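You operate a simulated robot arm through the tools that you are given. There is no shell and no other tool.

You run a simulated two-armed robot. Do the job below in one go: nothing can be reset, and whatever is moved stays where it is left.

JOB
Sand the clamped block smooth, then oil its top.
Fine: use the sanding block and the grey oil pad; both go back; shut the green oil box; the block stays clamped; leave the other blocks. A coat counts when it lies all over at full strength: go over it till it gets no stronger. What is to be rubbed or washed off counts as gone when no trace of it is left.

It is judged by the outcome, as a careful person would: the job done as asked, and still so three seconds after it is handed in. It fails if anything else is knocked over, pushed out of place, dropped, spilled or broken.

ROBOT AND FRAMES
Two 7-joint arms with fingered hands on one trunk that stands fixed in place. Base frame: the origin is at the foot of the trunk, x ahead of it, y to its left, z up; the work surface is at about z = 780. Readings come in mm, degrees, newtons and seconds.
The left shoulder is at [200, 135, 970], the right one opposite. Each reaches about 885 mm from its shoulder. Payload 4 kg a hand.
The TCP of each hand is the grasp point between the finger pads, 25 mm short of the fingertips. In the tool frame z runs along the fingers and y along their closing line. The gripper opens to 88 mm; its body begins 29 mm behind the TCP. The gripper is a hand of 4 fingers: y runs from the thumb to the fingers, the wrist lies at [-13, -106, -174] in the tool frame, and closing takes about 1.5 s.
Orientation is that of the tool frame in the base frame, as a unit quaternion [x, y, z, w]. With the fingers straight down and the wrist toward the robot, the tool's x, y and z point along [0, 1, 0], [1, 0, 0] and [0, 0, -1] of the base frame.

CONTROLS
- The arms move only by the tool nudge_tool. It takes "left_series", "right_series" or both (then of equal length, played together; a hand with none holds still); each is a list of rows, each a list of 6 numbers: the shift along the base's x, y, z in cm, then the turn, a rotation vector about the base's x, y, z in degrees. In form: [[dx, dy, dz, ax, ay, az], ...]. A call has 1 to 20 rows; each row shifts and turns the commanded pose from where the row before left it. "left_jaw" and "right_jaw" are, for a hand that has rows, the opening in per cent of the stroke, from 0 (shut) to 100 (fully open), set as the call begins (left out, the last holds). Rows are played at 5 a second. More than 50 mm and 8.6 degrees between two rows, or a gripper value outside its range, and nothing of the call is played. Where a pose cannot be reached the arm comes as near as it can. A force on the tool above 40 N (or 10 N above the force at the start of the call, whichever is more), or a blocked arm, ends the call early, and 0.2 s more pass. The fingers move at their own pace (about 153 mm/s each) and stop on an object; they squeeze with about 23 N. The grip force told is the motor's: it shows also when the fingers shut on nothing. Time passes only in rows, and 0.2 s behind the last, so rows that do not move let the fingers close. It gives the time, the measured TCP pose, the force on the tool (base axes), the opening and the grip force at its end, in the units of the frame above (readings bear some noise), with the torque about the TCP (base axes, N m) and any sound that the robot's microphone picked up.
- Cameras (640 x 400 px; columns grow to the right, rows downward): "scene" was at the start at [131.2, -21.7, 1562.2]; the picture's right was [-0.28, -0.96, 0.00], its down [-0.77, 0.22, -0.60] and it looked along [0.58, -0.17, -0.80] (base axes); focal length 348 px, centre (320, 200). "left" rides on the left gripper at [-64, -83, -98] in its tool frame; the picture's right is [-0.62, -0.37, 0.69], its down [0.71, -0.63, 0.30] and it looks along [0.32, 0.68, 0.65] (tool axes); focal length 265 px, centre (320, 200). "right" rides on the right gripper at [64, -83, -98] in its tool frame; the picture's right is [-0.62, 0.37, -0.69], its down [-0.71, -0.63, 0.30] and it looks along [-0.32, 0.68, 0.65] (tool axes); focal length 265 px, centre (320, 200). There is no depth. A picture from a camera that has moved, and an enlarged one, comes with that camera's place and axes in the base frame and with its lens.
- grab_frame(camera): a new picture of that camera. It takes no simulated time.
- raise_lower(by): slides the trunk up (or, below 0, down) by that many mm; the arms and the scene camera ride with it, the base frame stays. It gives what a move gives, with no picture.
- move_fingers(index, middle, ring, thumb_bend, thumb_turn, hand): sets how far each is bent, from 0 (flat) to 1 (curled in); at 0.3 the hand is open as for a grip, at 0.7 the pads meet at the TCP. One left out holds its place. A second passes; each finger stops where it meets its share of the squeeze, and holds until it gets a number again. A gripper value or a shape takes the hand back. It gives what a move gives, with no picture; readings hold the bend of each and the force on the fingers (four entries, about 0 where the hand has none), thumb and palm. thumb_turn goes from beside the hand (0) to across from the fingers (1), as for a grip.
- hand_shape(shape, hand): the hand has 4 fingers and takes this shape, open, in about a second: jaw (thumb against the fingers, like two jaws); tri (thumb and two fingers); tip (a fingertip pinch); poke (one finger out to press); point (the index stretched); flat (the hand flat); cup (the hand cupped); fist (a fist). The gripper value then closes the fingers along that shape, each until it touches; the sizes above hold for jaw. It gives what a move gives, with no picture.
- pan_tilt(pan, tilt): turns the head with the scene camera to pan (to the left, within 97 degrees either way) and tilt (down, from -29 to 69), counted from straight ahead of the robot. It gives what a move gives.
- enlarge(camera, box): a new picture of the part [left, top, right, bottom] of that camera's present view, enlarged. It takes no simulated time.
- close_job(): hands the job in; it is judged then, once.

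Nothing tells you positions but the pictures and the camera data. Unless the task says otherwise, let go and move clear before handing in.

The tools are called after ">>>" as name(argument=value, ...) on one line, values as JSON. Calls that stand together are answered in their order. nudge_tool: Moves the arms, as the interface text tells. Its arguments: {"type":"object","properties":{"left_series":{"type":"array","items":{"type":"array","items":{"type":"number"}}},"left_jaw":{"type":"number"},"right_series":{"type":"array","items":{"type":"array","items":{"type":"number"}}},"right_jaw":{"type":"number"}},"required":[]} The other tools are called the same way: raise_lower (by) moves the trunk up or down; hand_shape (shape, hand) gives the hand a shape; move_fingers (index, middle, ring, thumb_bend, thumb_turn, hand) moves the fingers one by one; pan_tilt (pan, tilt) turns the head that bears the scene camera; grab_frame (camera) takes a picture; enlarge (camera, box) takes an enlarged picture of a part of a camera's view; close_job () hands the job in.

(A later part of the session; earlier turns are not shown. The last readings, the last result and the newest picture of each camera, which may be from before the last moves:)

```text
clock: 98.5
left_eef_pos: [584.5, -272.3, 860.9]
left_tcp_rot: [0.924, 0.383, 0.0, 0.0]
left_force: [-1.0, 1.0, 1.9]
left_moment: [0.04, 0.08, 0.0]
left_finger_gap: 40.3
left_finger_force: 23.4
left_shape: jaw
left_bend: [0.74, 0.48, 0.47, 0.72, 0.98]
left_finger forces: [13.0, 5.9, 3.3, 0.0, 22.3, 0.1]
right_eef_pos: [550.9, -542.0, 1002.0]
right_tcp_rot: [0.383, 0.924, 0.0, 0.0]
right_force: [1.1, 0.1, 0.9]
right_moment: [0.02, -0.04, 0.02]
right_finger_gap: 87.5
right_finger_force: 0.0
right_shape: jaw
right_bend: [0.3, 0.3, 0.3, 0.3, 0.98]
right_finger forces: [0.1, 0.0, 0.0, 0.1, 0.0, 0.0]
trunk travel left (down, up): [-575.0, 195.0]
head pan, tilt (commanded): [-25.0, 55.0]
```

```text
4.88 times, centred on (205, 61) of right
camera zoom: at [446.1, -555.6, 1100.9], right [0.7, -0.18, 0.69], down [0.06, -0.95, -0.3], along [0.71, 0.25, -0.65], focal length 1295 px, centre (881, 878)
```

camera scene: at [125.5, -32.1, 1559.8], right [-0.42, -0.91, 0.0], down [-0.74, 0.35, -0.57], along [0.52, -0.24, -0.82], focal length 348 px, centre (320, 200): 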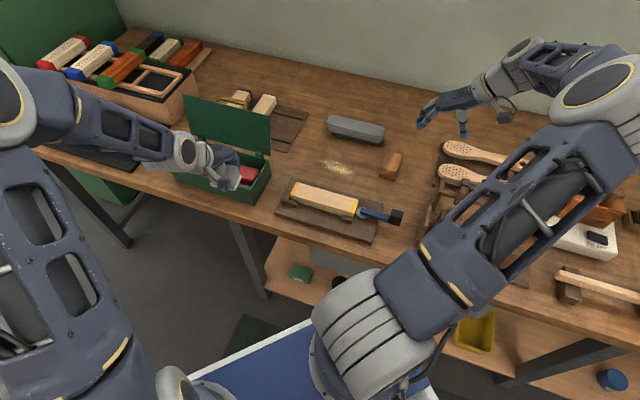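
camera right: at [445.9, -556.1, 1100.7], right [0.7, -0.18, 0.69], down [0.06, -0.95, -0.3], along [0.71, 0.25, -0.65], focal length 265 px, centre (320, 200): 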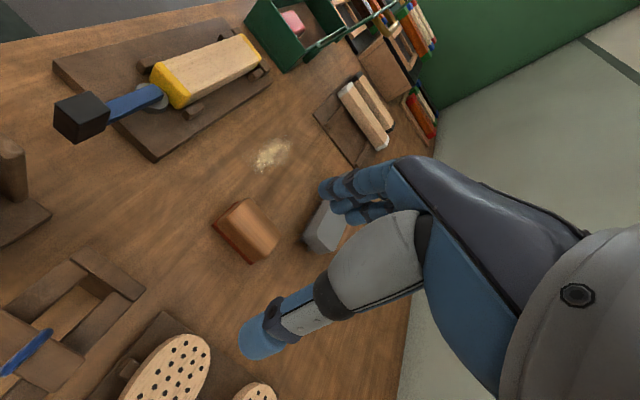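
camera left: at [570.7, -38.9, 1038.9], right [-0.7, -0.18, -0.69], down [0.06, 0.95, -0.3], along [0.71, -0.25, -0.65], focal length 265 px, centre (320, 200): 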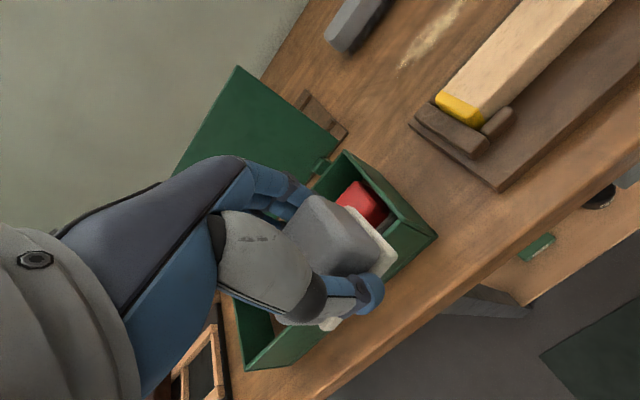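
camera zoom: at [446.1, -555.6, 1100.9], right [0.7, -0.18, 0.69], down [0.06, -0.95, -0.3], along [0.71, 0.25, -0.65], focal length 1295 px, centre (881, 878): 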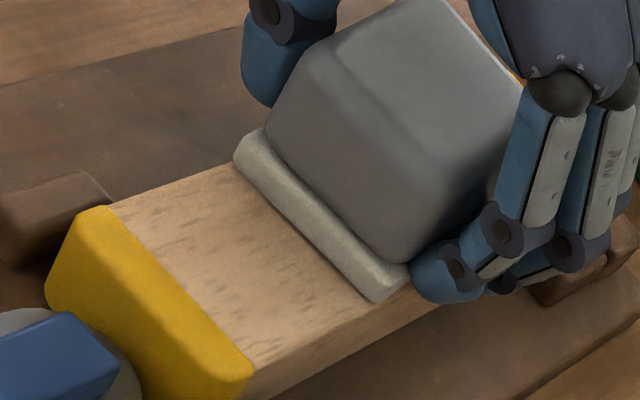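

The sole lies flat on the wood, so contact is right. I'll press harder (about 20-25 N) and rub the near half repeatedly as a test, then look.

>>> nudge_tool(left_series=[[0, 0, -0.15, 0, 0, 0], [0, 0, 0, 0, 0, 0]])

>>> nudge_tool(left_series=[[-0.8, -0.8, -0.05, 0, 0, 0], [-0.8, -0.8, 0, 0, 0, 0], [-0.8, -0.8, 0, 0, 0, 0], [-0.8, -0.8, 0, 0, 0, 0], [-0.8, -0.8, 0, 0, 0, 0], [0.8, 0.8, 0, 0, 0, 0], [0.8, 0.8, 0, 0, 0, 0], [0.8, 0.8, 0, 0, 0, 0], [0.8, 0.8, 0, 0, 0, 0], [0.8, 0.8, 0, 0, 0, 0], [-0.8, -0.8, 0, 0, 0, 0], [-0.8, -0.8, 0, 0, 0, 0], [-0.8, -0.8, 0, 0, 0, 0], [-0.8, -0.8, 0, 0, 0, 0], [-0.8, -0.8, 0, 0, 0, 0], [0.8, 0.8, 0, 0, 0, 0], [0.8, 0.8, 0, 0, 0, 0], [0.8, 0.8, 0, 0, 0, 0], [0.8, 0.8, 0, 0, 0, 0], [0.8, 0.8, 0, 0, 0, 0]])

>>> enlarge(camera="right", box=[140, 20, 270, 102])

```text
clock: 99.1
left_eef_pos: [585.8, -271.1, 860.5]
left_tcp_rot: [0.924, 0.383, 0.0, 0.001]
left_force: [-2.6, 2.9, 10.1]
left_moment: [0.08, 0.12, -0.02]
left_finger_gap: 40.6
left_finger_force: 23.0
left_shape: jaw
left_bend: [0.74, 0.48, 0.47, 0.72, 0.98]
left_finger forces: [12.0, 5.6, 3.0, 0.0, 24.3, 0.0]
right_eef_pos: [550.7, -541.9, 1003.4]
right_tcp_rot: [0.383, 0.924, 0.0, 0.0]
right_force: [0.1, 0.8, 0.6]
right_moment: [-0.02, 0.02, -0.01]
right_finger_gap: 87.6
right_finger_force: 0.0
right_shape: jaw
right_bend: [0.3, 0.3, 0.3, 0.3, 0.98]
right_finger forces: [0.0, 0.0, 0.0, 0.1, 0.0, 0.1]
trunk travel left (down, up): [-575.0, 195.0]
head pan, tilt (commanded): [-25.0, 55.0]
```

```text
clock: 103.3
left_eef_pos: [583.8, -270.7, 859.0]
left_tcp_rot: [0.924, 0.383, 0.0, 0.001]
left_force: [-3.5, -4.8, 17.4]
left_moment: [-0.09, 0.15, 0.01]
left_finger_gap: 40.8
left_finger_force: 23.2
left_shape: jaw
left_bend: [0.74, 0.48, 0.49, 0.72, 0.96]
left_finger forces: [14.3, 5.5, 2.9, 0.0, 23.0, 0.1]
right_eef_pos: [549.4, -542.6, 1003.3]
right_tcp_rot: [0.383, 0.924, 0.0, 0.0]
right_force: [0.1, 0.1, 0.3]
right_moment: [0.04, 0.02, -0.02]
right_finger_gap: 87.7
right_finger_force: 0.0
right_shape: jaw
right_bend: [0.3, 0.3, 0.3, 0.3, 0.98]
right_finger forces: [0.1, 0.1, 0.0, 0.0, 0.0, 0.1]
trunk travel left (down, up): [-575.0, 195.0]
head pan, tilt (commanded): [-25.0, 55.0]
```

```text
4.88 times, centred on (205, 61) of right
camera zoom: at [445.7, -555.7, 1101.1], right [0.7, -0.18, 0.69], down [0.06, -0.95, -0.3], along [0.71, 0.25, -0.65], focal length 1295 px, centre (881, 878)
```

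zoom: 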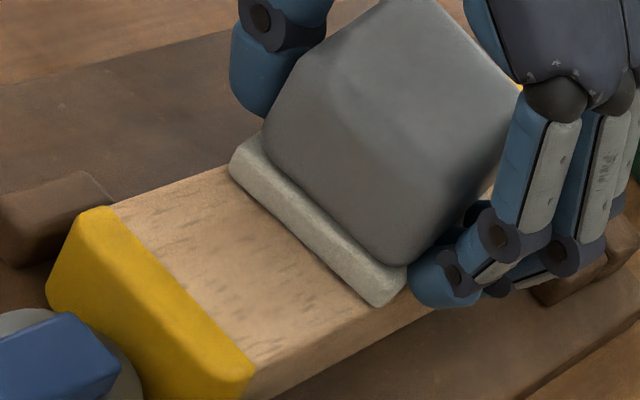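

No tint appears even with firm rubbing. I'll lift the pad and tilt the hand so the right camera can see the sole's underside.

>>> nudge_tool(left_series=[[0, 0, 3, 0, 0, 0], [0, 0, 4, 0, 0, 0], [0, 0, 4, 0, 0, 0], [0, 0, 4, 0, 0, 0], [0, 1, 0, -6.9, 3, 0], [0, 1, 0, -6.9, 3, 0], [0, 1, 0, -6.9, 3, 0], [0, 1, 0, -6.9, 3, 0], [0, 1, 0, -6.9, 3, 0], [0, 1, 0, -6.9, 3, 0], [0, 1, 0, -6.9, 3, 0], [0, 1, 0, -6.9, 3, 0], [0, 0, 0, 0, 0, 0]])

>>> grab_frame(camera="right")

>>> grab_frame(camera="scene")

```text
clock: 106.1
left_eef_pos: [583.4, -190.3, 1009.6]
left_tcp_rot: [0.799, 0.332, -0.361, 0.349]
left_force: [-0.3, -0.5, 0.3]
left_moment: [-0.01, 0.02, 0.0]
left_finger_gap: 40.1
left_finger_force: 23.0
left_shape: jaw
left_bend: [0.74, 0.48, 0.48, 0.72, 0.98]
left_finger forces: [12.8, 6.1, 3.6, 0.1, 22.7, 0.1]
right_eef_pos: [550.5, -542.5, 1003.3]
right_tcp_rot: [0.383, 0.924, 0.0, 0.0]
right_force: [-0.9, -0.1, -0.3]
right_moment: [-0.03, 0.02, -0.01]
right_finger_gap: 87.6
right_finger_force: 0.1
right_shape: jaw
right_bend: [0.3, 0.3, 0.3, 0.3, 0.98]
right_finger forces: [0.0, 0.0, 0.0, 0.0, 0.1, 0.0]
trunk travel left (down, up): [-575.0, 195.0]
head pan, tilt (commanded): [-25.0, 55.0]
```

```text
taken
camera right: at [446.2, -555.6, 1100.9], right [0.7, -0.18, 0.69], down [0.06, -0.95, -0.3], along [0.71, 0.25, -0.65], focal length 265 px, centre (320, 200)
```

right: 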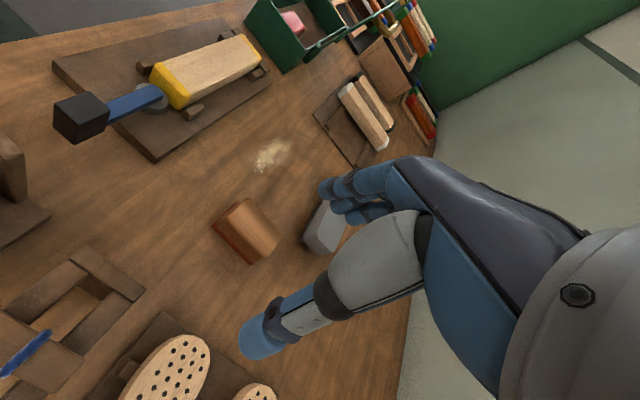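

```text
taken
camera scene: at [125.5, -31.7, 1559.8], right [-0.42, -0.91, 0.0], down [-0.74, 0.35, -0.57], along [0.52, -0.24, -0.82], focal length 348 px, centre (320, 200)
```

scene: 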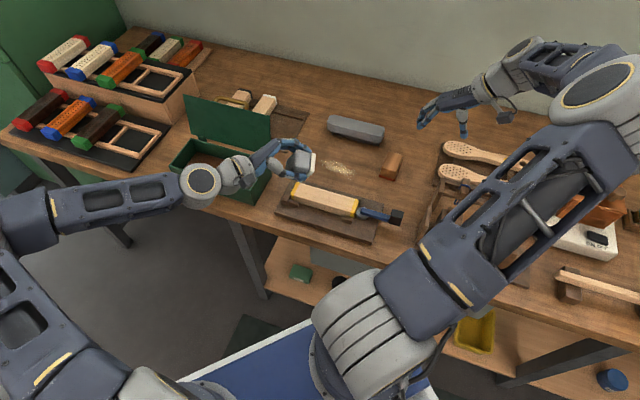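

>>> enlarge(camera="scene", box=[260, 130, 340, 190])

>>> enlarge(camera="scene", box=[280, 172, 370, 228])

>>> enlarge(camera="right", box=[130, 20, 290, 120])

```text
6.67 times, centred on (300, 160) of scene
camera zoom: at [125.5, -31.7, 1559.8], right [-0.42, -0.91, 0.0], down [-0.74, 0.35, -0.57], along [0.52, -0.24, -0.82], focal length 2322 px, centre (453, 467)
```

zoom: 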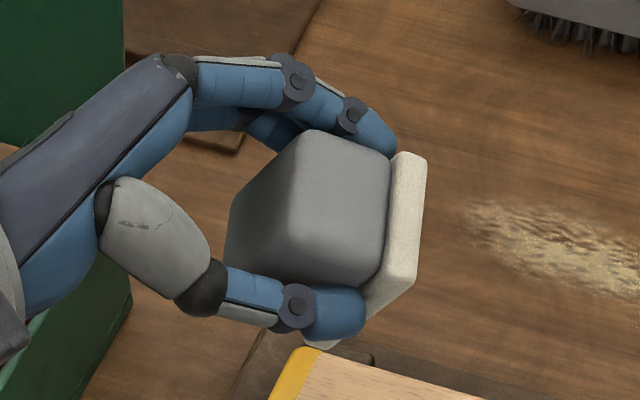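

```text
7.11 times, centred on (325, 200) of scene
camera zoom: at [125.5, -31.7, 1559.8], right [-0.42, -0.91, 0.0], down [-0.74, 0.35, -0.57], along [0.52, -0.24, -0.82], focal length 2477 px, centre (284, 200)
```

zoom: 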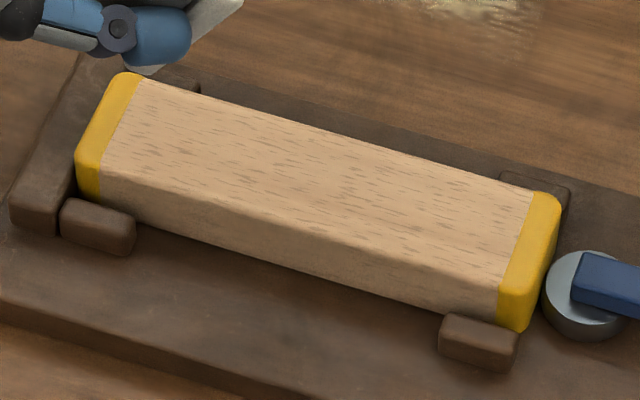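

```text
4.00 times, centred on (210, 70) of right
camera zoom: at [446.2, -555.6, 1100.9], right [0.7, -0.18, 0.69], down [0.06, -0.95, -0.3], along [0.71, 0.25, -0.65], focal length 1062 px, centre (760, 720)
```

zoom: 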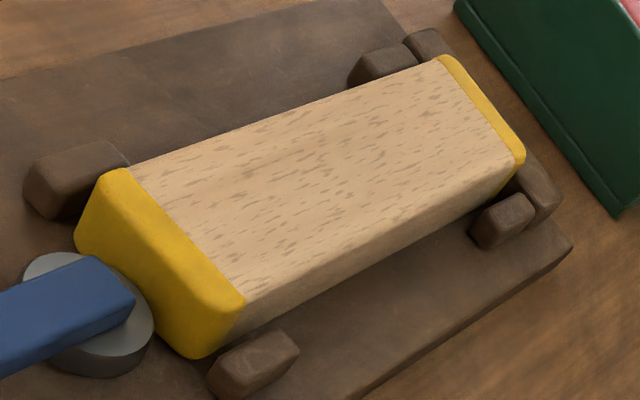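

>>> nudge_tool(left_series=[[0.9, -3.5, -1.2, -6.9, 3, 0], [0.9, -3.5, -1.2, -6.9, 3, 0], [0.9, -3.5, -1.2, -6.9, 3, 0], [0.9, -3.5, -1.2, -6.9, 3, 0], [0, 0, 0, 0, 0, 0]])

>>> grab_frame(camera="right")

>>> grab_frame(camera="scene")

```text
clock: 107.3
left_eef_pos: [618.0, -323.3, 965.1]
left_tcp_rot: [0.652, 0.27, -0.51, 0.493]
left_force: [0.6, 0.4, -0.6]
left_moment: [0.02, -0.02, -0.03]
left_finger_gap: 40.4
left_finger_force: 23.1
left_shape: jaw
left_bend: [0.74, 0.48, 0.48, 0.72, 0.98]
left_finger forces: [12.6, 6.0, 3.5, 0.0, 22.4, 0.0]
left hand out of reach, approached as far as the arm can: row 3
right_eef_pos: [549.3, -542.8, 1003.2]
right_tcp_rot: [0.382, 0.924, 0.0, 0.0]
right_force: [-0.3, -0.5, 0.3]
right_moment: [0.03, -0.01, 0.01]
right_finger_gap: 87.7
right_finger_force: 0.0
right_shape: jaw
right_bend: [0.3, 0.3, 0.3, 0.3, 0.98]
right_finger forces: [0.0, 0.1, 0.1, 0.0, 0.0, 0.0]
trunk travel left (down, up): [-575.0, 195.0]
head pan, tilt (commanded): [-25.0, 55.0]
```

```text
taken
camera right: at [446.1, -555.5, 1100.9], right [0.7, -0.18, 0.69], down [0.06, -0.95, -0.3], along [0.71, 0.25, -0.65], focal length 265 px, centre (320, 200)
```

right: 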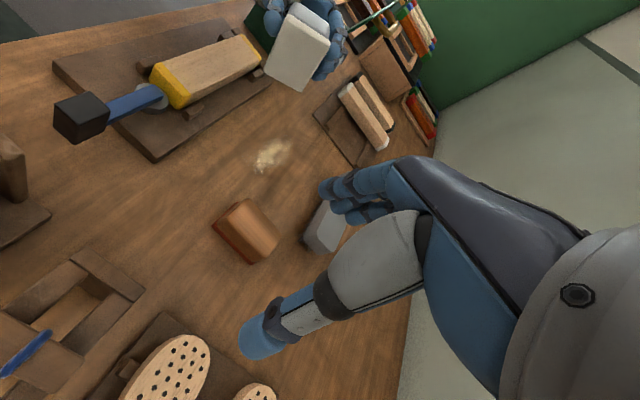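

```text
taken
camera scene: at [125.5, -31.6, 1559.8], right [-0.42, -0.91, 0.0], down [-0.74, 0.35, -0.57], along [0.52, -0.24, -0.82], focal length 348 px, centre (320, 200)
```

scene: 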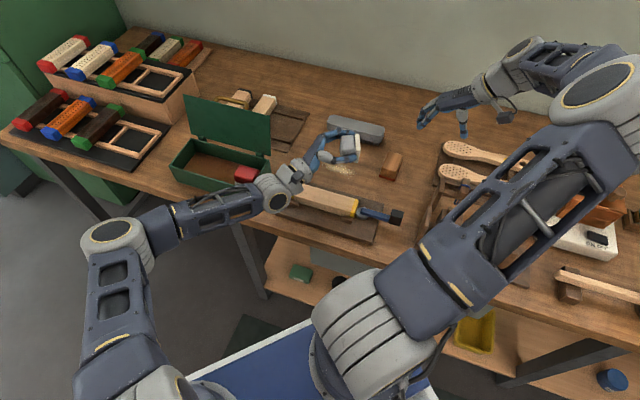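

>>> enlarge(camera="right", box=[240, 0, 370, 100])

>>> enlarge(camera="scene", box=[160, 90, 280, 210])

```text
4.00 times, centred on (305, 50) of right
camera zoom: at [446.1, -555.5, 1100.9], right [0.7, -0.18, 0.69], down [0.06, -0.95, -0.3], along [0.71, 0.25, -0.65], focal length 1062 px, centre (380, 800)
```

zoom: 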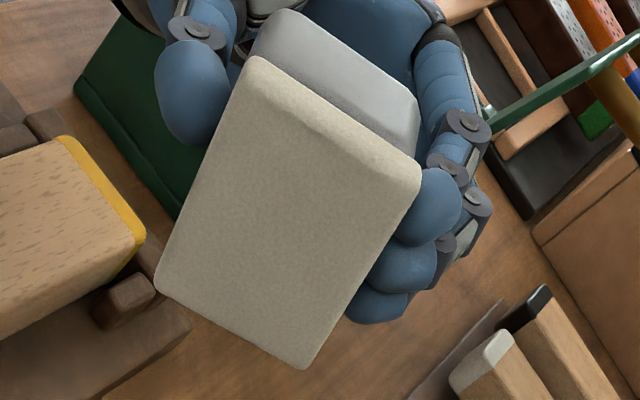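

```text
3.33 times, centred on (220, 150) of scene
camera zoom: at [125.5, -31.6, 1559.8], right [-0.42, -0.91, 0.0], down [-0.74, 0.35, -0.57], along [0.52, -0.24, -0.82], focal length 1161 px, centre (653, 367)
```

zoom: 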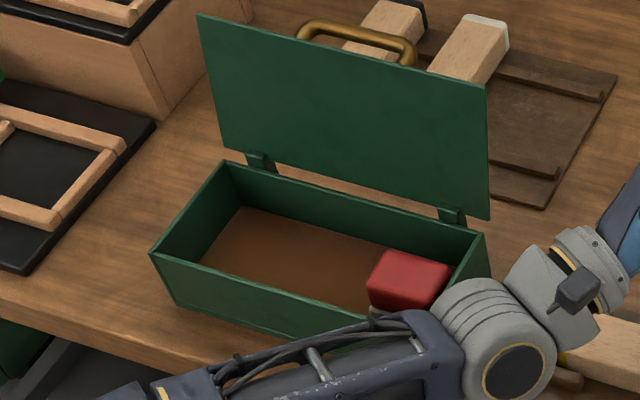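

>>> enlarge(camera="scene", box=[290, 178, 360, 222])

>>> enlarge(camera="right", box=[140, 20, 270, 102])

```text
9.09 times, centred on (325, 200) of scene
camera zoom: at [125.5, -31.6, 1559.8], right [-0.42, -0.91, 0.0], down [-0.74, 0.35, -0.57], along [0.52, -0.24, -0.82], focal length 3166 px, centre (274, 200)
```

zoom: 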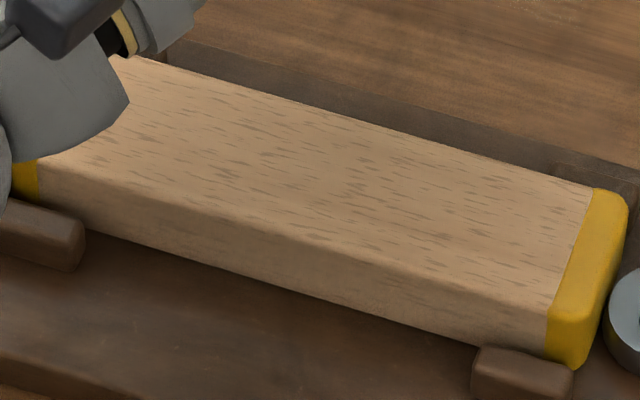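

```text
4.88 times, centred on (205, 61) of right
camera zoom: at [446.1, -555.5, 1100.9], right [0.7, -0.18, 0.69], down [0.06, -0.95, -0.3], along [0.71, 0.25, -0.65], focal length 1295 px, centre (881, 878)
```

zoom: 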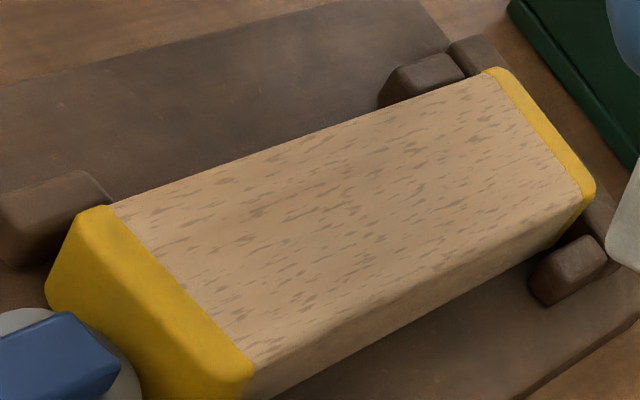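

The felt sole looks clean and dry, and the wood shows no tint. Before deciding, I'll bring the left hand upright and away over the box, then inspect the sanded surface closely with the right camera.

>>> nudge_tool(left_series=[[-0.9, 3.5, 1.2, 6.9, -3, 0], [-0.9, 3.5, 1.2, 6.9, -3, 0], [-0.9, 3.5, 1.2, 6.9, -3, 0], [-0.9, 3.5, 1.2, 6.9, -3, 0], [1, 2, 0, 6.9, -3, 0], [1, 2, 0, 6.9, -3, 0], [1, 2, 0, 6.9, -3, 0], [1, 2, 0, 6.9, -3, 0], [1, 2, 0, 6.9, -3, 0], [1, 2, 0, 6.9, -3, 0], [1, 2, 0, 6.9, -3, 0], [1, 2, 0, 6.9, -3, 0], [0, 0, 0, 0, 0, 0]])

>>> nudge_tool(right_series=[[2, 2.7, -1, 0, 0, 0], [2, 2.7, -1, 0, 0, 0], [2, 2.7, -1, 0, 0, 0], [2, 2.7, -1, 0, 0, 0], [2, 2.7, -1, 0, 0, 0], [2, 2.7, -1, 0, 0, 0], [0, 0, -1, 0, 0, 0]])

>>> grab_frame(camera="right")

>>> enlarge(camera="right", box=[0, 20, 240, 230])

```text
clock: 110.1
left_eef_pos: [662.2, -22.0, 1009.1]
left_tcp_rot: [0.924, 0.383, 0.001, -0.001]
left_force: [0.8, 0.1, -0.9]
left_moment: [0.01, -0.01, 0.01]
left_finger_gap: 40.1
left_finger_force: 22.9
left_shape: jaw
left_bend: [0.74, 0.48, 0.48, 0.72, 0.98]
left_finger forces: [12.4, 6.0, 3.3, 0.1, 21.8, 0.0]
right_eef_pos: [550.3, -542.4, 1001.9]
right_tcp_rot: [0.382, 0.924, -0.001, 0.0]
right_force: [-0.5, 0.3, -0.6]
right_moment: [0.01, 0.0, -0.01]
right_finger_gap: 87.7
right_finger_force: 0.0
right_shape: jaw
right_bend: [0.3, 0.3, 0.3, 0.3, 0.98]
right_finger forces: [0.0, 0.0, 0.0, 0.1, 0.1, 0.0]
trunk travel left (down, up): [-575.0, 195.0]
head pan, tilt (commanded): [-25.0, 55.0]
```

```text
clock: 111.7
left_eef_pos: [663.9, -19.5, 1010.2]
left_tcp_rot: [0.924, 0.383, 0.0, 0.0]
left_force: [0.2, -0.8, -0.4]
left_moment: [0.0, -0.02, 0.03]
left_finger_gap: 39.9
left_finger_force: 22.9
left_shape: jaw
left_bend: [0.74, 0.48, 0.48, 0.72, 0.98]
left_finger forces: [12.4, 6.2, 3.3, 0.1, 21.9, 0.0]
right_eef_pos: [669.2, -378.1, 929.8]
right_tcp_rot: [0.382, 0.924, 0.0, -0.001]
right_force: [-0.4, -0.6, 0.1]
right_moment: [-0.01, -0.01, -0.01]
right_finger_gap: 87.8
right_finger_force: 0.1
right_shape: jaw
right_bend: [0.3, 0.3, 0.3, 0.3, 0.98]
right_finger forces: [0.1, 0.0, 0.0, 0.0, 0.0, 0.0]
trunk travel left (down, up): [-575.0, 195.0]
head pan, tilt (commanded): [-25.0, 55.0]
```

```text
taken
camera right: at [565.6, -392.0, 1028.0], right [0.7, -0.18, 0.69], down [0.06, -0.95, -0.3], along [0.71, 0.25, -0.65], focal length 265 px, centre (320, 200)
```

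right: 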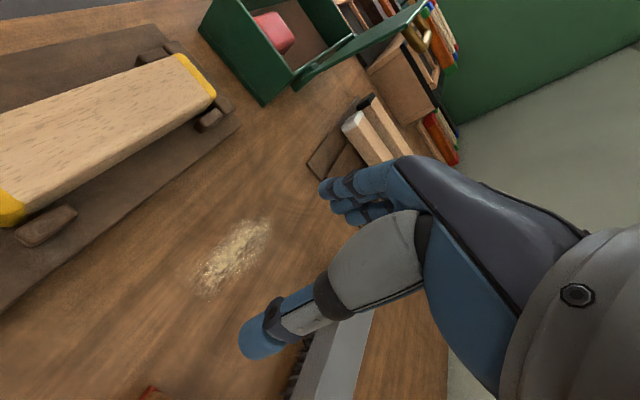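

```text
1.90 times, centred on (120, 125) of right
camera zoom: at [565.6, -392.0, 1028.0], right [0.7, -0.18, 0.69], down [0.06, -0.95, -0.3], along [0.71, 0.25, -0.65], focal length 506 px, centre (701, 343)
```

zoom: 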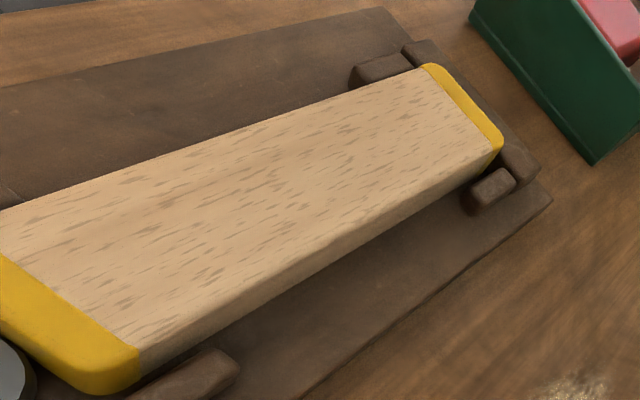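

The sanded surface looks even. Before trying again I want to know where the oil comes from, so I'll look into the box closely.

>>> enlarge(camera="right", box=[190, 0, 420, 110])

>>> grab_frame(camera="left")

>>> enlarge(camera="scene", box=[160, 120, 290, 215])

```text
2.78 times, centred on (305, 55) of right
camera zoom: at [565.6, -392.0, 1028.0], right [0.7, -0.18, 0.69], down [0.06, -0.95, -0.3], along [0.71, 0.25, -0.65], focal length 738 px, centre (362, 604)
```

zoom: 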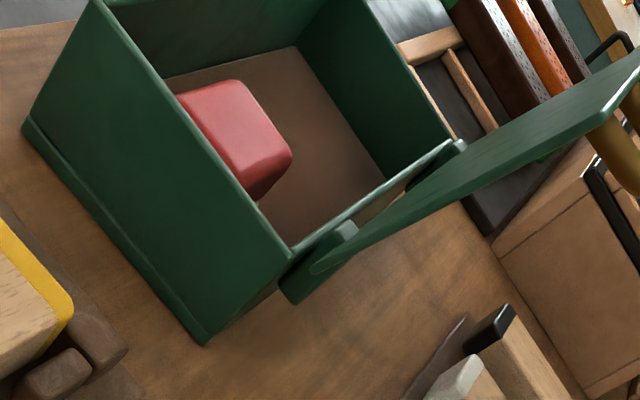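

```text
taken
camera left: at [558.4, -6.4, 1107.4], right [-0.7, -0.18, -0.69], down [0.06, 0.95, -0.3], along [0.71, -0.25, -0.65], focal length 265 px, centre (320, 200)
```

left: 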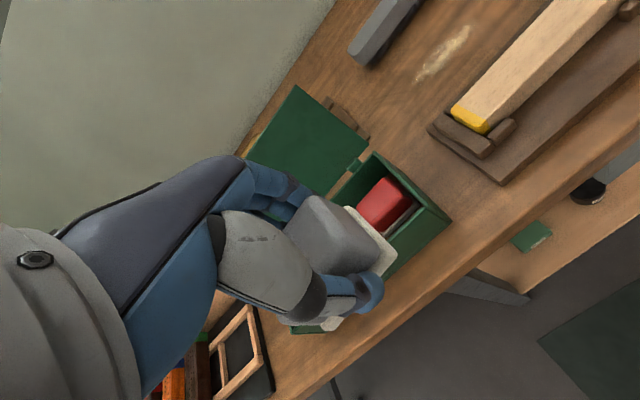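

```text
4.21 times, centred on (225, 168) of scene
camera zoom: at [125.5, -31.6, 1559.9], right [-0.42, -0.91, 0.0], down [-0.74, 0.35, -0.57], along [0.52, -0.24, -0.82], focal length 1467 px, centre (720, 337)
```

zoom: 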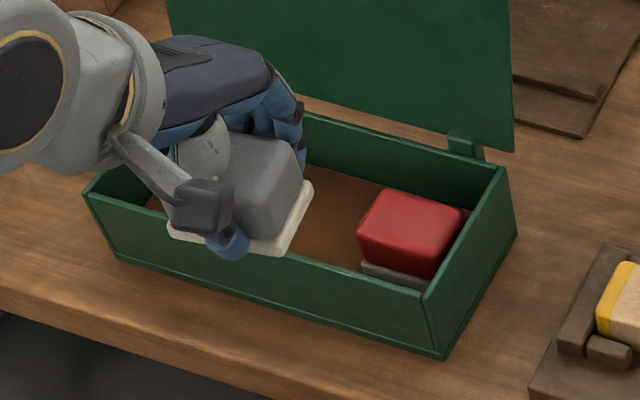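

>>> enlarge(camera="scene", box=[190, 145, 250, 190])

>>> enlarge(camera="left", box=[270, 180, 410, 340])

>>> enlarge(camera="right", box=[180, 0, 340, 60])

```text
8.89 times, centred on (220, 168) of scene
camera zoom: at [125.5, -31.6, 1559.9], right [-0.42, -0.91, 0.0], down [-0.74, 0.35, -0.57], along [0.52, -0.24, -0.82], focal length 3096 px, centre (1209, 489)
```

zoom: 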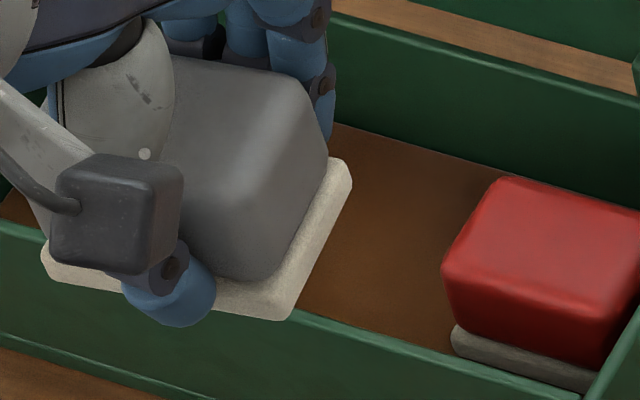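

```text
2.50 times, centred on (340, 260) of left
camera zoom: at [558.4, -6.4, 1107.4], right [-0.7, -0.18, -0.69], down [0.06, 0.95, -0.3], along [0.71, -0.25, -0.65], focal length 664 px, centre (270, 50)
```

zoom: 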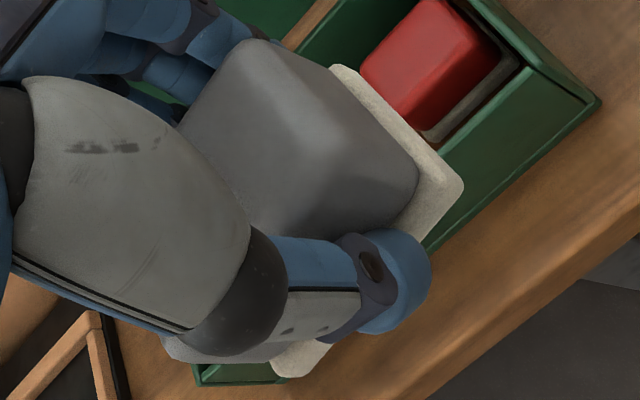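

```text
4.00 times, centred on (260, 30) of right
camera zoom: at [565.6, -392.0, 1028.0], right [0.7, -0.18, 0.69], down [0.06, -0.95, -0.3], along [0.71, 0.25, -0.65], focal length 1062 px, centre (560, 880)
```

zoom: 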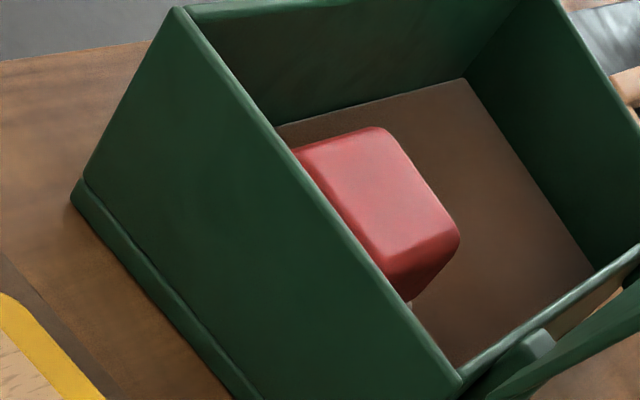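

>>> enlarge(camera="right", box=[20, 60, 210, 190])

>>> enlarge(camera="scene", box=[290, 178, 360, 222])

```text
3.08 times, centred on (115, 125) of right
camera zoom: at [565.6, -392.0, 1028.0], right [0.7, -0.18, 0.69], down [0.06, -0.95, -0.3], along [0.71, 0.25, -0.65], focal length 817 px, centre (951, 431)
```

zoom: 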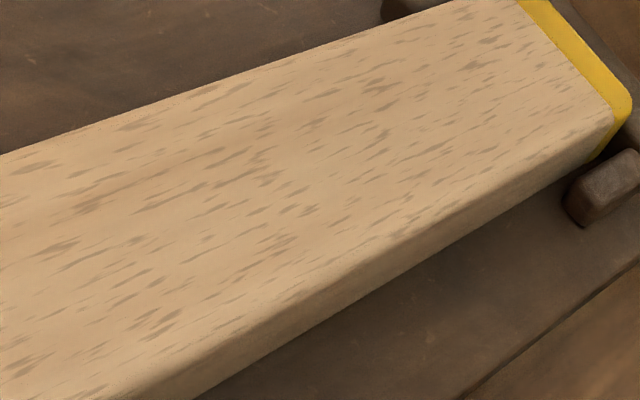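

```text
9.09 times, centred on (325, 200) of scene
camera zoom: at [125.5, -31.6, 1559.9], right [-0.42, -0.91, 0.0], down [-0.74, 0.35, -0.57], along [0.52, -0.24, -0.82], focal length 3166 px, centre (274, 200)
```

zoom: 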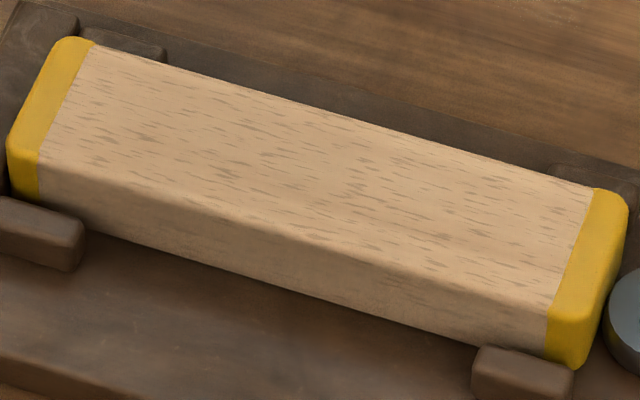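

The surface is clean, and the felt looked dry, so I suspect the pad has to pick up oil from the brown, soaked bottom of the oil box. I'll take the pad back over the middle of the box and press it gently onto that floor.

>>> nudge_tool(left_series=[[3.5, -0.5, 0, 0, 0, 0], [3.5, -0.5, 0, 0, 0, 0], [3.5, -0.5, -1, 0, 0, 0], [3.5, -0.6, -1, 0, 0, 0], [0, 0, -4, 0, 0, 0], [0, 0, -4, 0, 0, 0], [0, 0, 0, 0, 0, 0]])

>>> nudge_tool(right_series=[[-2, -2.7, 1, 0, 0, 0], [-2, -2.7, 1, 0, 0, 0], [-2, -2.7, 1, 0, 0, 0], [-2, -2.7, 1, 0, 0, 0], [-2, -2.7, 1, 0, 0, 0], [-2, -2.7, 1, 0, 0, 0]])

>>> grab_frame(camera="left")

>>> enlarge(camera="scene", box=[150, 90, 290, 215])

```text
clock: 113.3
left_eef_pos: [803.6, -44.2, 910.7]
left_tcp_rot: [0.924, 0.383, -0.001, 0.001]
left_force: [0.7, -0.2, -0.4]
left_moment: [-0.03, 0.02, -0.03]
left_finger_gap: 39.9
left_finger_force: 22.6
left_shape: jaw
left_bend: [0.74, 0.48, 0.48, 0.72, 0.98]
left_finger forces: [12.4, 6.0, 3.3, 0.0, 21.7, 0.0]
right_eef_pos: [670.4, -379.2, 930.0]
right_tcp_rot: [0.382, 0.924, 0.0, 0.0]
right_force: [-1.3, 0.4, -0.2]
right_moment: [0.01, -0.03, -0.01]
right_finger_gap: 87.6
right_finger_force: 0.1
right_shape: jaw
right_bend: [0.3, 0.3, 0.3, 0.3, 0.98]
right_finger forces: [0.1, 0.1, 0.1, 0.0, 0.1, 0.0]
trunk travel left (down, up): [-575.0, 195.0]
head pan, tilt (commanded): [-25.0, 55.0]
```

```text
clock: 114.7
left_eef_pos: [804.7, -43.0, 910.6]
left_tcp_rot: [0.923, 0.384, -0.001, 0.0]
left_force: [-1.1, 0.4, -0.5]
left_moment: [-0.03, 0.0, 0.0]
left_finger_gap: 40.0
left_finger_force: 23.5
left_shape: jaw
left_bend: [0.74, 0.48, 0.48, 0.72, 0.98]
left_finger forces: [12.4, 6.1, 3.3, 0.0, 21.7, 0.1]
right_eef_pos: [547.5, -542.8, 988.1]
right_tcp_rot: [0.381, 0.924, 0.0, 0.0]
right_force: [0.8, 0.5, 0.0]
right_moment: [0.01, 0.02, 0.02]
right_finger_gap: 87.5
right_finger_force: 0.1
right_shape: jaw
right_bend: [0.3, 0.3, 0.3, 0.3, 0.98]
right_finger forces: [0.1, 0.0, 0.0, 0.1, 0.0, 0.0]
trunk travel left (down, up): [-575.0, 195.0]
head pan, tilt (commanded): [-25.0, 55.0]
```

```text
taken
camera left: at [698.7, -28.8, 1008.3], right [-0.7, -0.18, -0.69], down [0.06, 0.95, -0.3], along [0.71, -0.25, -0.65], focal length 265 px, centre (320, 200)
```

left: 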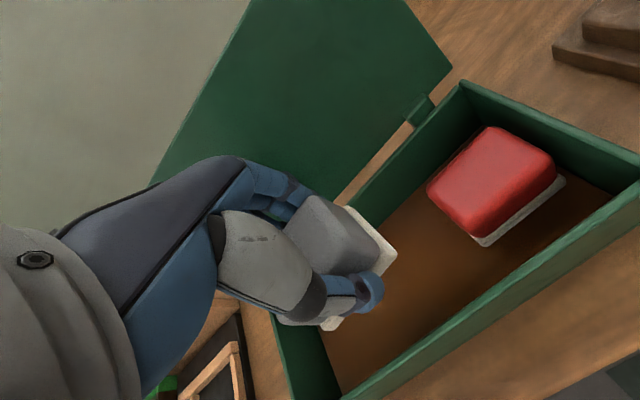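

```text
3.20 times, centred on (220, 152) of scene
camera zoom: at [125.7, -31.5, 1559.8], right [-0.42, -0.91, 0.0], down [-0.74, 0.35, -0.57], along [0.52, -0.24, -0.82], focal length 1115 px, centre (640, 352)
```

zoom: 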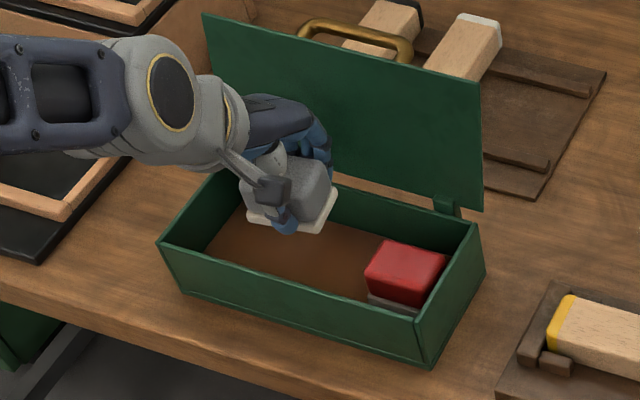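

>>> nudge_tool(left_series=[[-0.1, 0.1, -2.5, 0, 0, 0], [0, 0, -2.5, 0, 0, 0], [0, 0, -1.5, 0, 0, 0], [0, 0, 0, 0, 0, 0]])

>>> nudge_tool(left_series=[[0, 0, -0.4, 0, 0, 0], [0, 0, -0.3, 0, 0, 0], [0, 0, 0, 0, 0, 0]])

>>> nudge_tool(left_series=[[0, 0, -0.2, 0, 0, 0], [0, 0, -0.2, 0, 0, 0], [0, 0, 0, 0, 0, 0]])

```text
clock: 115.7
left_eef_pos: [802.6, -43.4, 847.2]
left_tcp_rot: [0.924, 0.383, 0.0, -0.001]
left_force: [-0.2, 0.1, -1.0]
left_moment: [0.0, 0.0, -0.01]
left_finger_gap: 39.7
left_finger_force: 22.7
left_shape: jaw
left_bend: [0.74, 0.48, 0.48, 0.72, 0.98]
left_finger forces: [12.5, 6.0, 3.3, 0.0, 21.7, 0.0]
right_eef_pos: [547.0, -542.6, 987.3]
right_tcp_rot: [0.383, 0.924, 0.0, 0.0]
right_force: [0.2, -0.1, -0.1]
right_moment: [0.01, -0.03, 0.01]
right_finger_gap: 87.5
right_finger_force: 0.0
right_shape: jaw
right_bend: [0.3, 0.3, 0.3, 0.3, 0.98]
right_finger forces: [0.0, 0.0, 0.1, 0.0, 0.0, 0.0]
trunk travel left (down, up): [-575.0, 195.0]
head pan, tilt (commanded): [-25.0, 55.0]
```

```text
clock: 116.5
left_eef_pos: [802.7, -44.0, 841.9]
left_tcp_rot: [0.924, 0.382, 0.0, 0.0]
left_force: [-0.2, -0.8, -1.1]
left_moment: [-0.02, -0.03, 0.01]
left_finger_gap: 39.7
left_finger_force: 22.9
left_shape: jaw
left_bend: [0.74, 0.48, 0.48, 0.72, 0.98]
left_finger forces: [12.4, 6.0, 3.3, 0.0, 21.7, 0.1]
right_eef_pos: [547.7, -543.7, 987.2]
right_tcp_rot: [0.383, 0.924, 0.0, 0.0]
right_force: [0.0, 0.8, -0.1]
right_moment: [-0.04, -0.02, 0.04]
right_finger_gap: 87.6
right_finger_force: 0.2
right_shape: jaw
right_bend: [0.3, 0.3, 0.3, 0.3, 0.98]
right_finger forces: [0.0, 0.0, 0.0, 0.0, 0.1, 0.0]
trunk travel left (down, up): [-575.0, 195.0]
head pan, tilt (commanded): [-25.0, 55.0]
```

```text
clock: 117.3
left_eef_pos: [803.2, -42.0, 835.0]
left_tcp_rot: [0.924, 0.383, 0.0, 0.0]
left_force: [-0.4, 0.0, 0.1]
left_moment: [0.02, -0.03, -0.02]
left_finger_gap: 39.9
left_finger_force: 22.7
left_shape: jaw
left_bend: [0.74, 0.48, 0.48, 0.72, 0.98]
left_finger forces: [12.4, 6.0, 3.3, 0.1, 21.7, 0.1]
right_eef_pos: [548.3, -542.8, 987.1]
right_tcp_rot: [0.383, 0.924, 0.0, 0.0]
right_force: [1.1, 0.6, 0.0]
right_moment: [0.01, -0.04, -0.01]
right_finger_gap: 87.7
right_finger_force: 0.1
right_shape: jaw
right_bend: [0.3, 0.3, 0.3, 0.3, 0.98]
right_finger forces: [0.0, 0.0, 0.0, 0.0, 0.1, 0.1]
trunk travel left (down, up): [-575.0, 195.0]
head pan, tilt (commanded): [-25.0, 55.0]
```

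>>> nudge_tool(left_series=[[0, 0, -0.2, 0, 0, 0], [0, 0, 0, 0, 0, 0]])

>>> nudge_tool(left_series=[[0, 0, -0.2, 0, 0, 0], [0, 0, 0, 0, 0, 0]])

>>> nudge_tool(left_series=[[0, 0, -0.2, 0, 0, 0], [0, 0, 0, 0, 0, 0]])

>>> enlarge(camera="left", box=[240, 120, 520, 360])

```text
clock: 117.9
left_eef_pos: [803.2, -41.9, 834.3]
left_tcp_rot: [0.924, 0.383, 0.0, 0.0]
left_force: [-0.3, 0.1, -0.8]
left_moment: [0.01, 0.02, 0.0]
left_finger_gap: 39.8
left_finger_force: 23.1
left_shape: jaw
left_bend: [0.74, 0.48, 0.48, 0.72, 0.98]
left_finger forces: [12.5, 6.0, 3.3, 0.0, 21.7, 0.1]
right_eef_pos: [548.5, -543.0, 987.2]
right_tcp_rot: [0.382, 0.924, 0.0, 0.0]
right_force: [-0.5, 0.3, 0.6]
right_moment: [-0.03, 0.02, 0.02]
right_finger_gap: 87.9
right_finger_force: 0.1
right_shape: jaw
right_bend: [0.3, 0.3, 0.3, 0.3, 0.98]
right_finger forces: [0.1, 0.1, 0.1, 0.0, 0.1, 0.0]
trunk travel left (down, up): [-575.0, 195.0]
head pan, tilt (commanded): [-25.0, 55.0]
```

```text
clock: 118.5
left_eef_pos: [804.9, -42.4, 833.0]
left_tcp_rot: [0.924, 0.383, 0.001, 0.0]
left_force: [1.2, 0.7, 6.7]
left_moment: [0.01, 0.04, 0.03]
left_finger_gap: 40.0
left_finger_force: 23.4
left_shape: jaw
left_bend: [0.74, 0.48, 0.48, 0.72, 0.98]
left_finger forces: [12.7, 6.3, 3.6, 0.0, 22.1, 0.0]
right_eef_pos: [548.3, -543.4, 988.3]
right_tcp_rot: [0.383, 0.924, 0.0, 0.0]
right_force: [-1.3, -0.4, -0.1]
right_moment: [-0.03, 0.03, 0.02]
right_finger_gap: 87.7
right_finger_force: 0.1
right_shape: jaw
right_bend: [0.3, 0.3, 0.3, 0.3, 0.98]
right_finger forces: [0.0, 0.0, 0.0, 0.0, 0.0, 0.1]
trunk travel left (down, up): [-575.0, 195.0]
head pan, tilt (commanded): [-25.0, 55.0]
```

```text
clock: 119.1
left_eef_pos: [804.2, -42.2, 832.2]
left_tcp_rot: [0.924, 0.383, 0.001, 0.001]
left_force: [-0.2, 1.0, 18.4]
left_moment: [0.09, 0.06, 0.01]
left_finger_gap: 40.2
left_finger_force: 22.8
left_shape: jaw
left_bend: [0.74, 0.48, 0.48, 0.72, 0.98]
left_finger forces: [12.6, 6.6, 3.7, 0.0, 24.0, 0.0]
right_eef_pos: [548.2, -543.9, 988.1]
right_tcp_rot: [0.383, 0.924, 0.001, -0.001]
right_force: [0.2, -0.4, 0.2]
right_moment: [0.02, -0.02, -0.04]
right_finger_gap: 87.8
right_finger_force: 0.1
right_shape: jaw
right_bend: [0.3, 0.3, 0.3, 0.3, 0.98]
right_finger forces: [0.1, 0.0, 0.1, 0.0, 0.0, 0.0]
trunk travel left (down, up): [-575.0, 195.0]
head pan, tilt (commanded): [-25.0, 55.0]
```

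```text
1.67 times, centred on (380, 240) of left
camera zoom: at [697.8, -27.8, 929.0], right [-0.7, -0.18, -0.69], down [0.06, 0.95, -0.31], along [0.72, -0.25, -0.65], focal length 442 px, centre (220, 133)
```

zoom: 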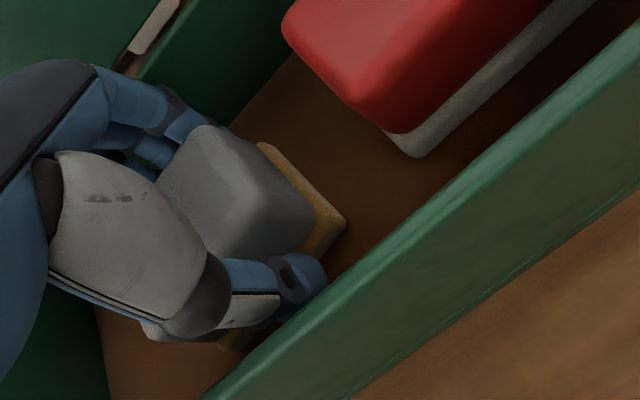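

The sole has turned amber: the pad loads with oil from the box floor. I'll let it soak a second longer, then lift and take it to the block.

>>> nudge_tool(left_series=[[0, 0, 0, 0, 0, 0], [0, 0, 0, 0, 0, 0], [0, 0, 0, 0, 0, 0], [0, 0, 0, 0, 0, 0], [0, 0, 0, 0, 0, 0]])

>>> nudge_tool(left_series=[[0, 0, 0.5, 0, 0, 0], [0, 0, 1.5, 0, 0, 0], [0, 0, 3, 0, 0, 0], [0, 0, 3, 0, 0, 0], [0, 0, 3, 0, 0, 0], [0, 0, 0, 0, 0, 0]])

>>> enlarge(camera="left", box=[240, 160, 450, 360])

>>> enlarge(camera="scene", box=[150, 90, 290, 215])

```text
clock: 120.3
left_eef_pos: [802.8, -41.7, 831.8]
left_tcp_rot: [0.924, 0.383, 0.001, 0.001]
left_force: [3.3, 1.0, 24.7]
left_moment: [0.06, -0.05, 0.03]
left_finger_gap: 40.6
left_finger_force: 23.0
left_shape: jaw
left_bend: [0.74, 0.48, 0.47, 0.72, 0.98]
left_finger forces: [14.2, 7.3, 3.7, 0.0, 23.9, 0.0]
right_eef_pos: [548.2, -542.9, 987.1]
right_tcp_rot: [0.382, 0.924, 0.0, -0.001]
right_force: [1.2, 0.7, -0.1]
right_moment: [0.0, 0.0, 0.01]
right_finger_gap: 87.7
right_finger_force: 0.0
right_shape: jaw
right_bend: [0.3, 0.3, 0.3, 0.3, 0.98]
right_finger forces: [0.1, 0.1, 0.0, 0.0, 0.0, 0.0]
trunk travel left (down, up): [-575.0, 195.0]
head pan, tilt (commanded): [-25.0, 55.0]
```

```text
clock: 121.7
left_eef_pos: [801.4, -39.4, 941.1]
left_tcp_rot: [0.924, 0.382, 0.0, -0.001]
left_force: [-0.3, 0.6, -1.1]
left_moment: [-0.06, -0.01, 0.0]
left_finger_gap: 40.4
left_finger_force: 23.1
left_shape: jaw
left_bend: [0.74, 0.47, 0.46, 0.72, 0.99]
left_finger forces: [12.7, 6.1, 3.2, 0.0, 21.8, 0.1]
right_eef_pos: [548.4, -543.4, 987.6]
right_tcp_rot: [0.383, 0.924, 0.0, 0.0]
right_force: [0.1, 0.5, 0.5]
right_moment: [-0.01, -0.02, 0.07]
right_finger_gap: 87.9
right_finger_force: 0.0
right_shape: jaw
right_bend: [0.3, 0.3, 0.3, 0.3, 0.98]
right_finger forces: [0.0, 0.0, 0.0, 0.0, 0.1, 0.0]
trunk travel left (down, up): [-575.0, 195.0]
head pan, tilt (commanded): [-25.0, 55.0]
```

```text
2.00 times, centred on (345, 260) of left
camera zoom: at [696.1, -25.9, 1039.4], right [-0.7, -0.18, -0.69], down [0.06, 0.95, -0.3], along [0.71, -0.25, -0.65], focal length 531 px, centre (270, 80)
```

zoom: 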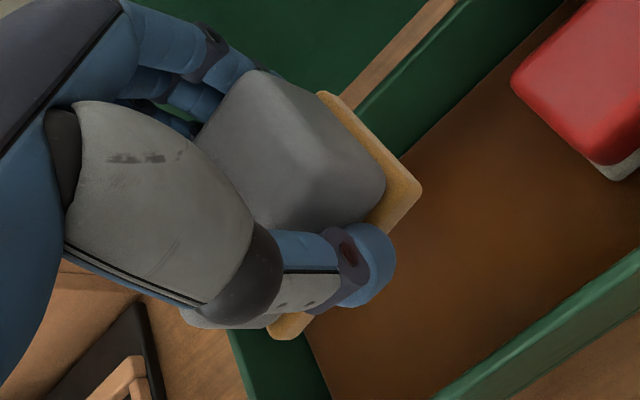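

```text
3.20 times, centred on (220, 152) of scene
camera zoom: at [125.6, -31.7, 1559.8], right [-0.42, -0.91, 0.0], down [-0.74, 0.35, -0.57], along [0.52, -0.24, -0.82], focal length 1115 px, centre (640, 352)
```

zoom: 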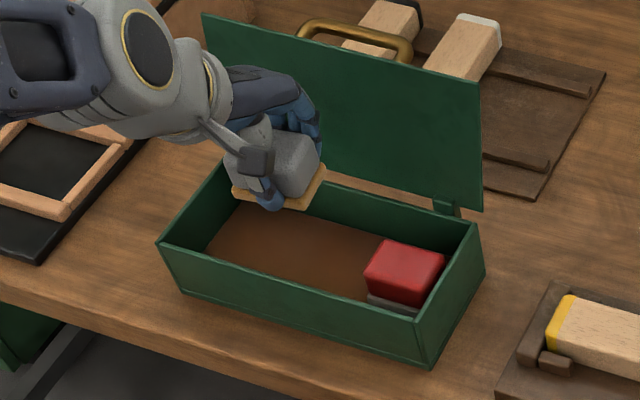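

The sole is evenly amber now. Carrying it back over the middle of the clamped block and lowering to just above it.

>>> nudge_tool(left_series=[[-3.18, -3.31, 0, 0, 0, 0], [-3.18, -3.31, 0, 0, 0, 0], [-3.18, -3.31, 0, 0, 0, 0], [-3.18, -3.31, 0, 0, 0, 0], [-3.18, -3.31, 0, 0, 0, 0], [-3.18, -3.31, 0, 0, 0, 0], [-3.18, -3.31, 0, 0, 0, 0], [0, 0, -3, 0, 0, 0], [0, 0, -3, 0, 0, 0], [0, 0, -1, 0, 0, 0], [0, 0, 0, 0, 0, 0]])

>>> enlarge(camera="right", box=[120, 10, 300, 122])

```text
clock: 124.1
left_eef_pos: [580.6, -273.5, 871.0]
left_tcp_rot: [0.924, 0.383, 0.0, 0.0]
left_force: [0.6, -0.7, -0.6]
left_moment: [0.01, 0.01, 0.01]
left_finger_gap: 40.1
left_finger_force: 23.5
left_shape: jaw
left_bend: [0.74, 0.47, 0.46, 0.72, 0.99]
left_finger forces: [12.5, 6.0, 3.0, 0.1, 21.4, 0.0]
right_eef_pos: [548.2, -542.6, 988.0]
right_tcp_rot: [0.384, 0.923, 0.0, 0.001]
right_force: [0.4, 1.6, 0.2]
right_moment: [0.05, 0.04, 0.0]
right_finger_gap: 87.7
right_finger_force: 0.0
right_shape: jaw
right_bend: [0.3, 0.3, 0.3, 0.3, 0.98]
right_finger forces: [0.0, 0.0, 0.1, 0.0, 0.1, 0.0]
trunk travel left (down, up): [-575.0, 195.0]
head pan, tilt (commanded): [-25.0, 55.0]
```

```text
3.56 times, centred on (210, 66) of right
camera zoom: at [443.9, -556.2, 1086.1], right [0.7, -0.18, 0.69], down [0.06, -0.95, -0.3], along [0.71, 0.25, -0.65], focal length 944 px, centre (711, 676)
```

zoom: 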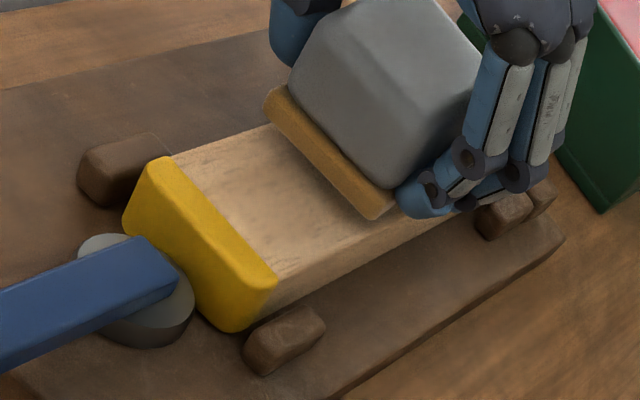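

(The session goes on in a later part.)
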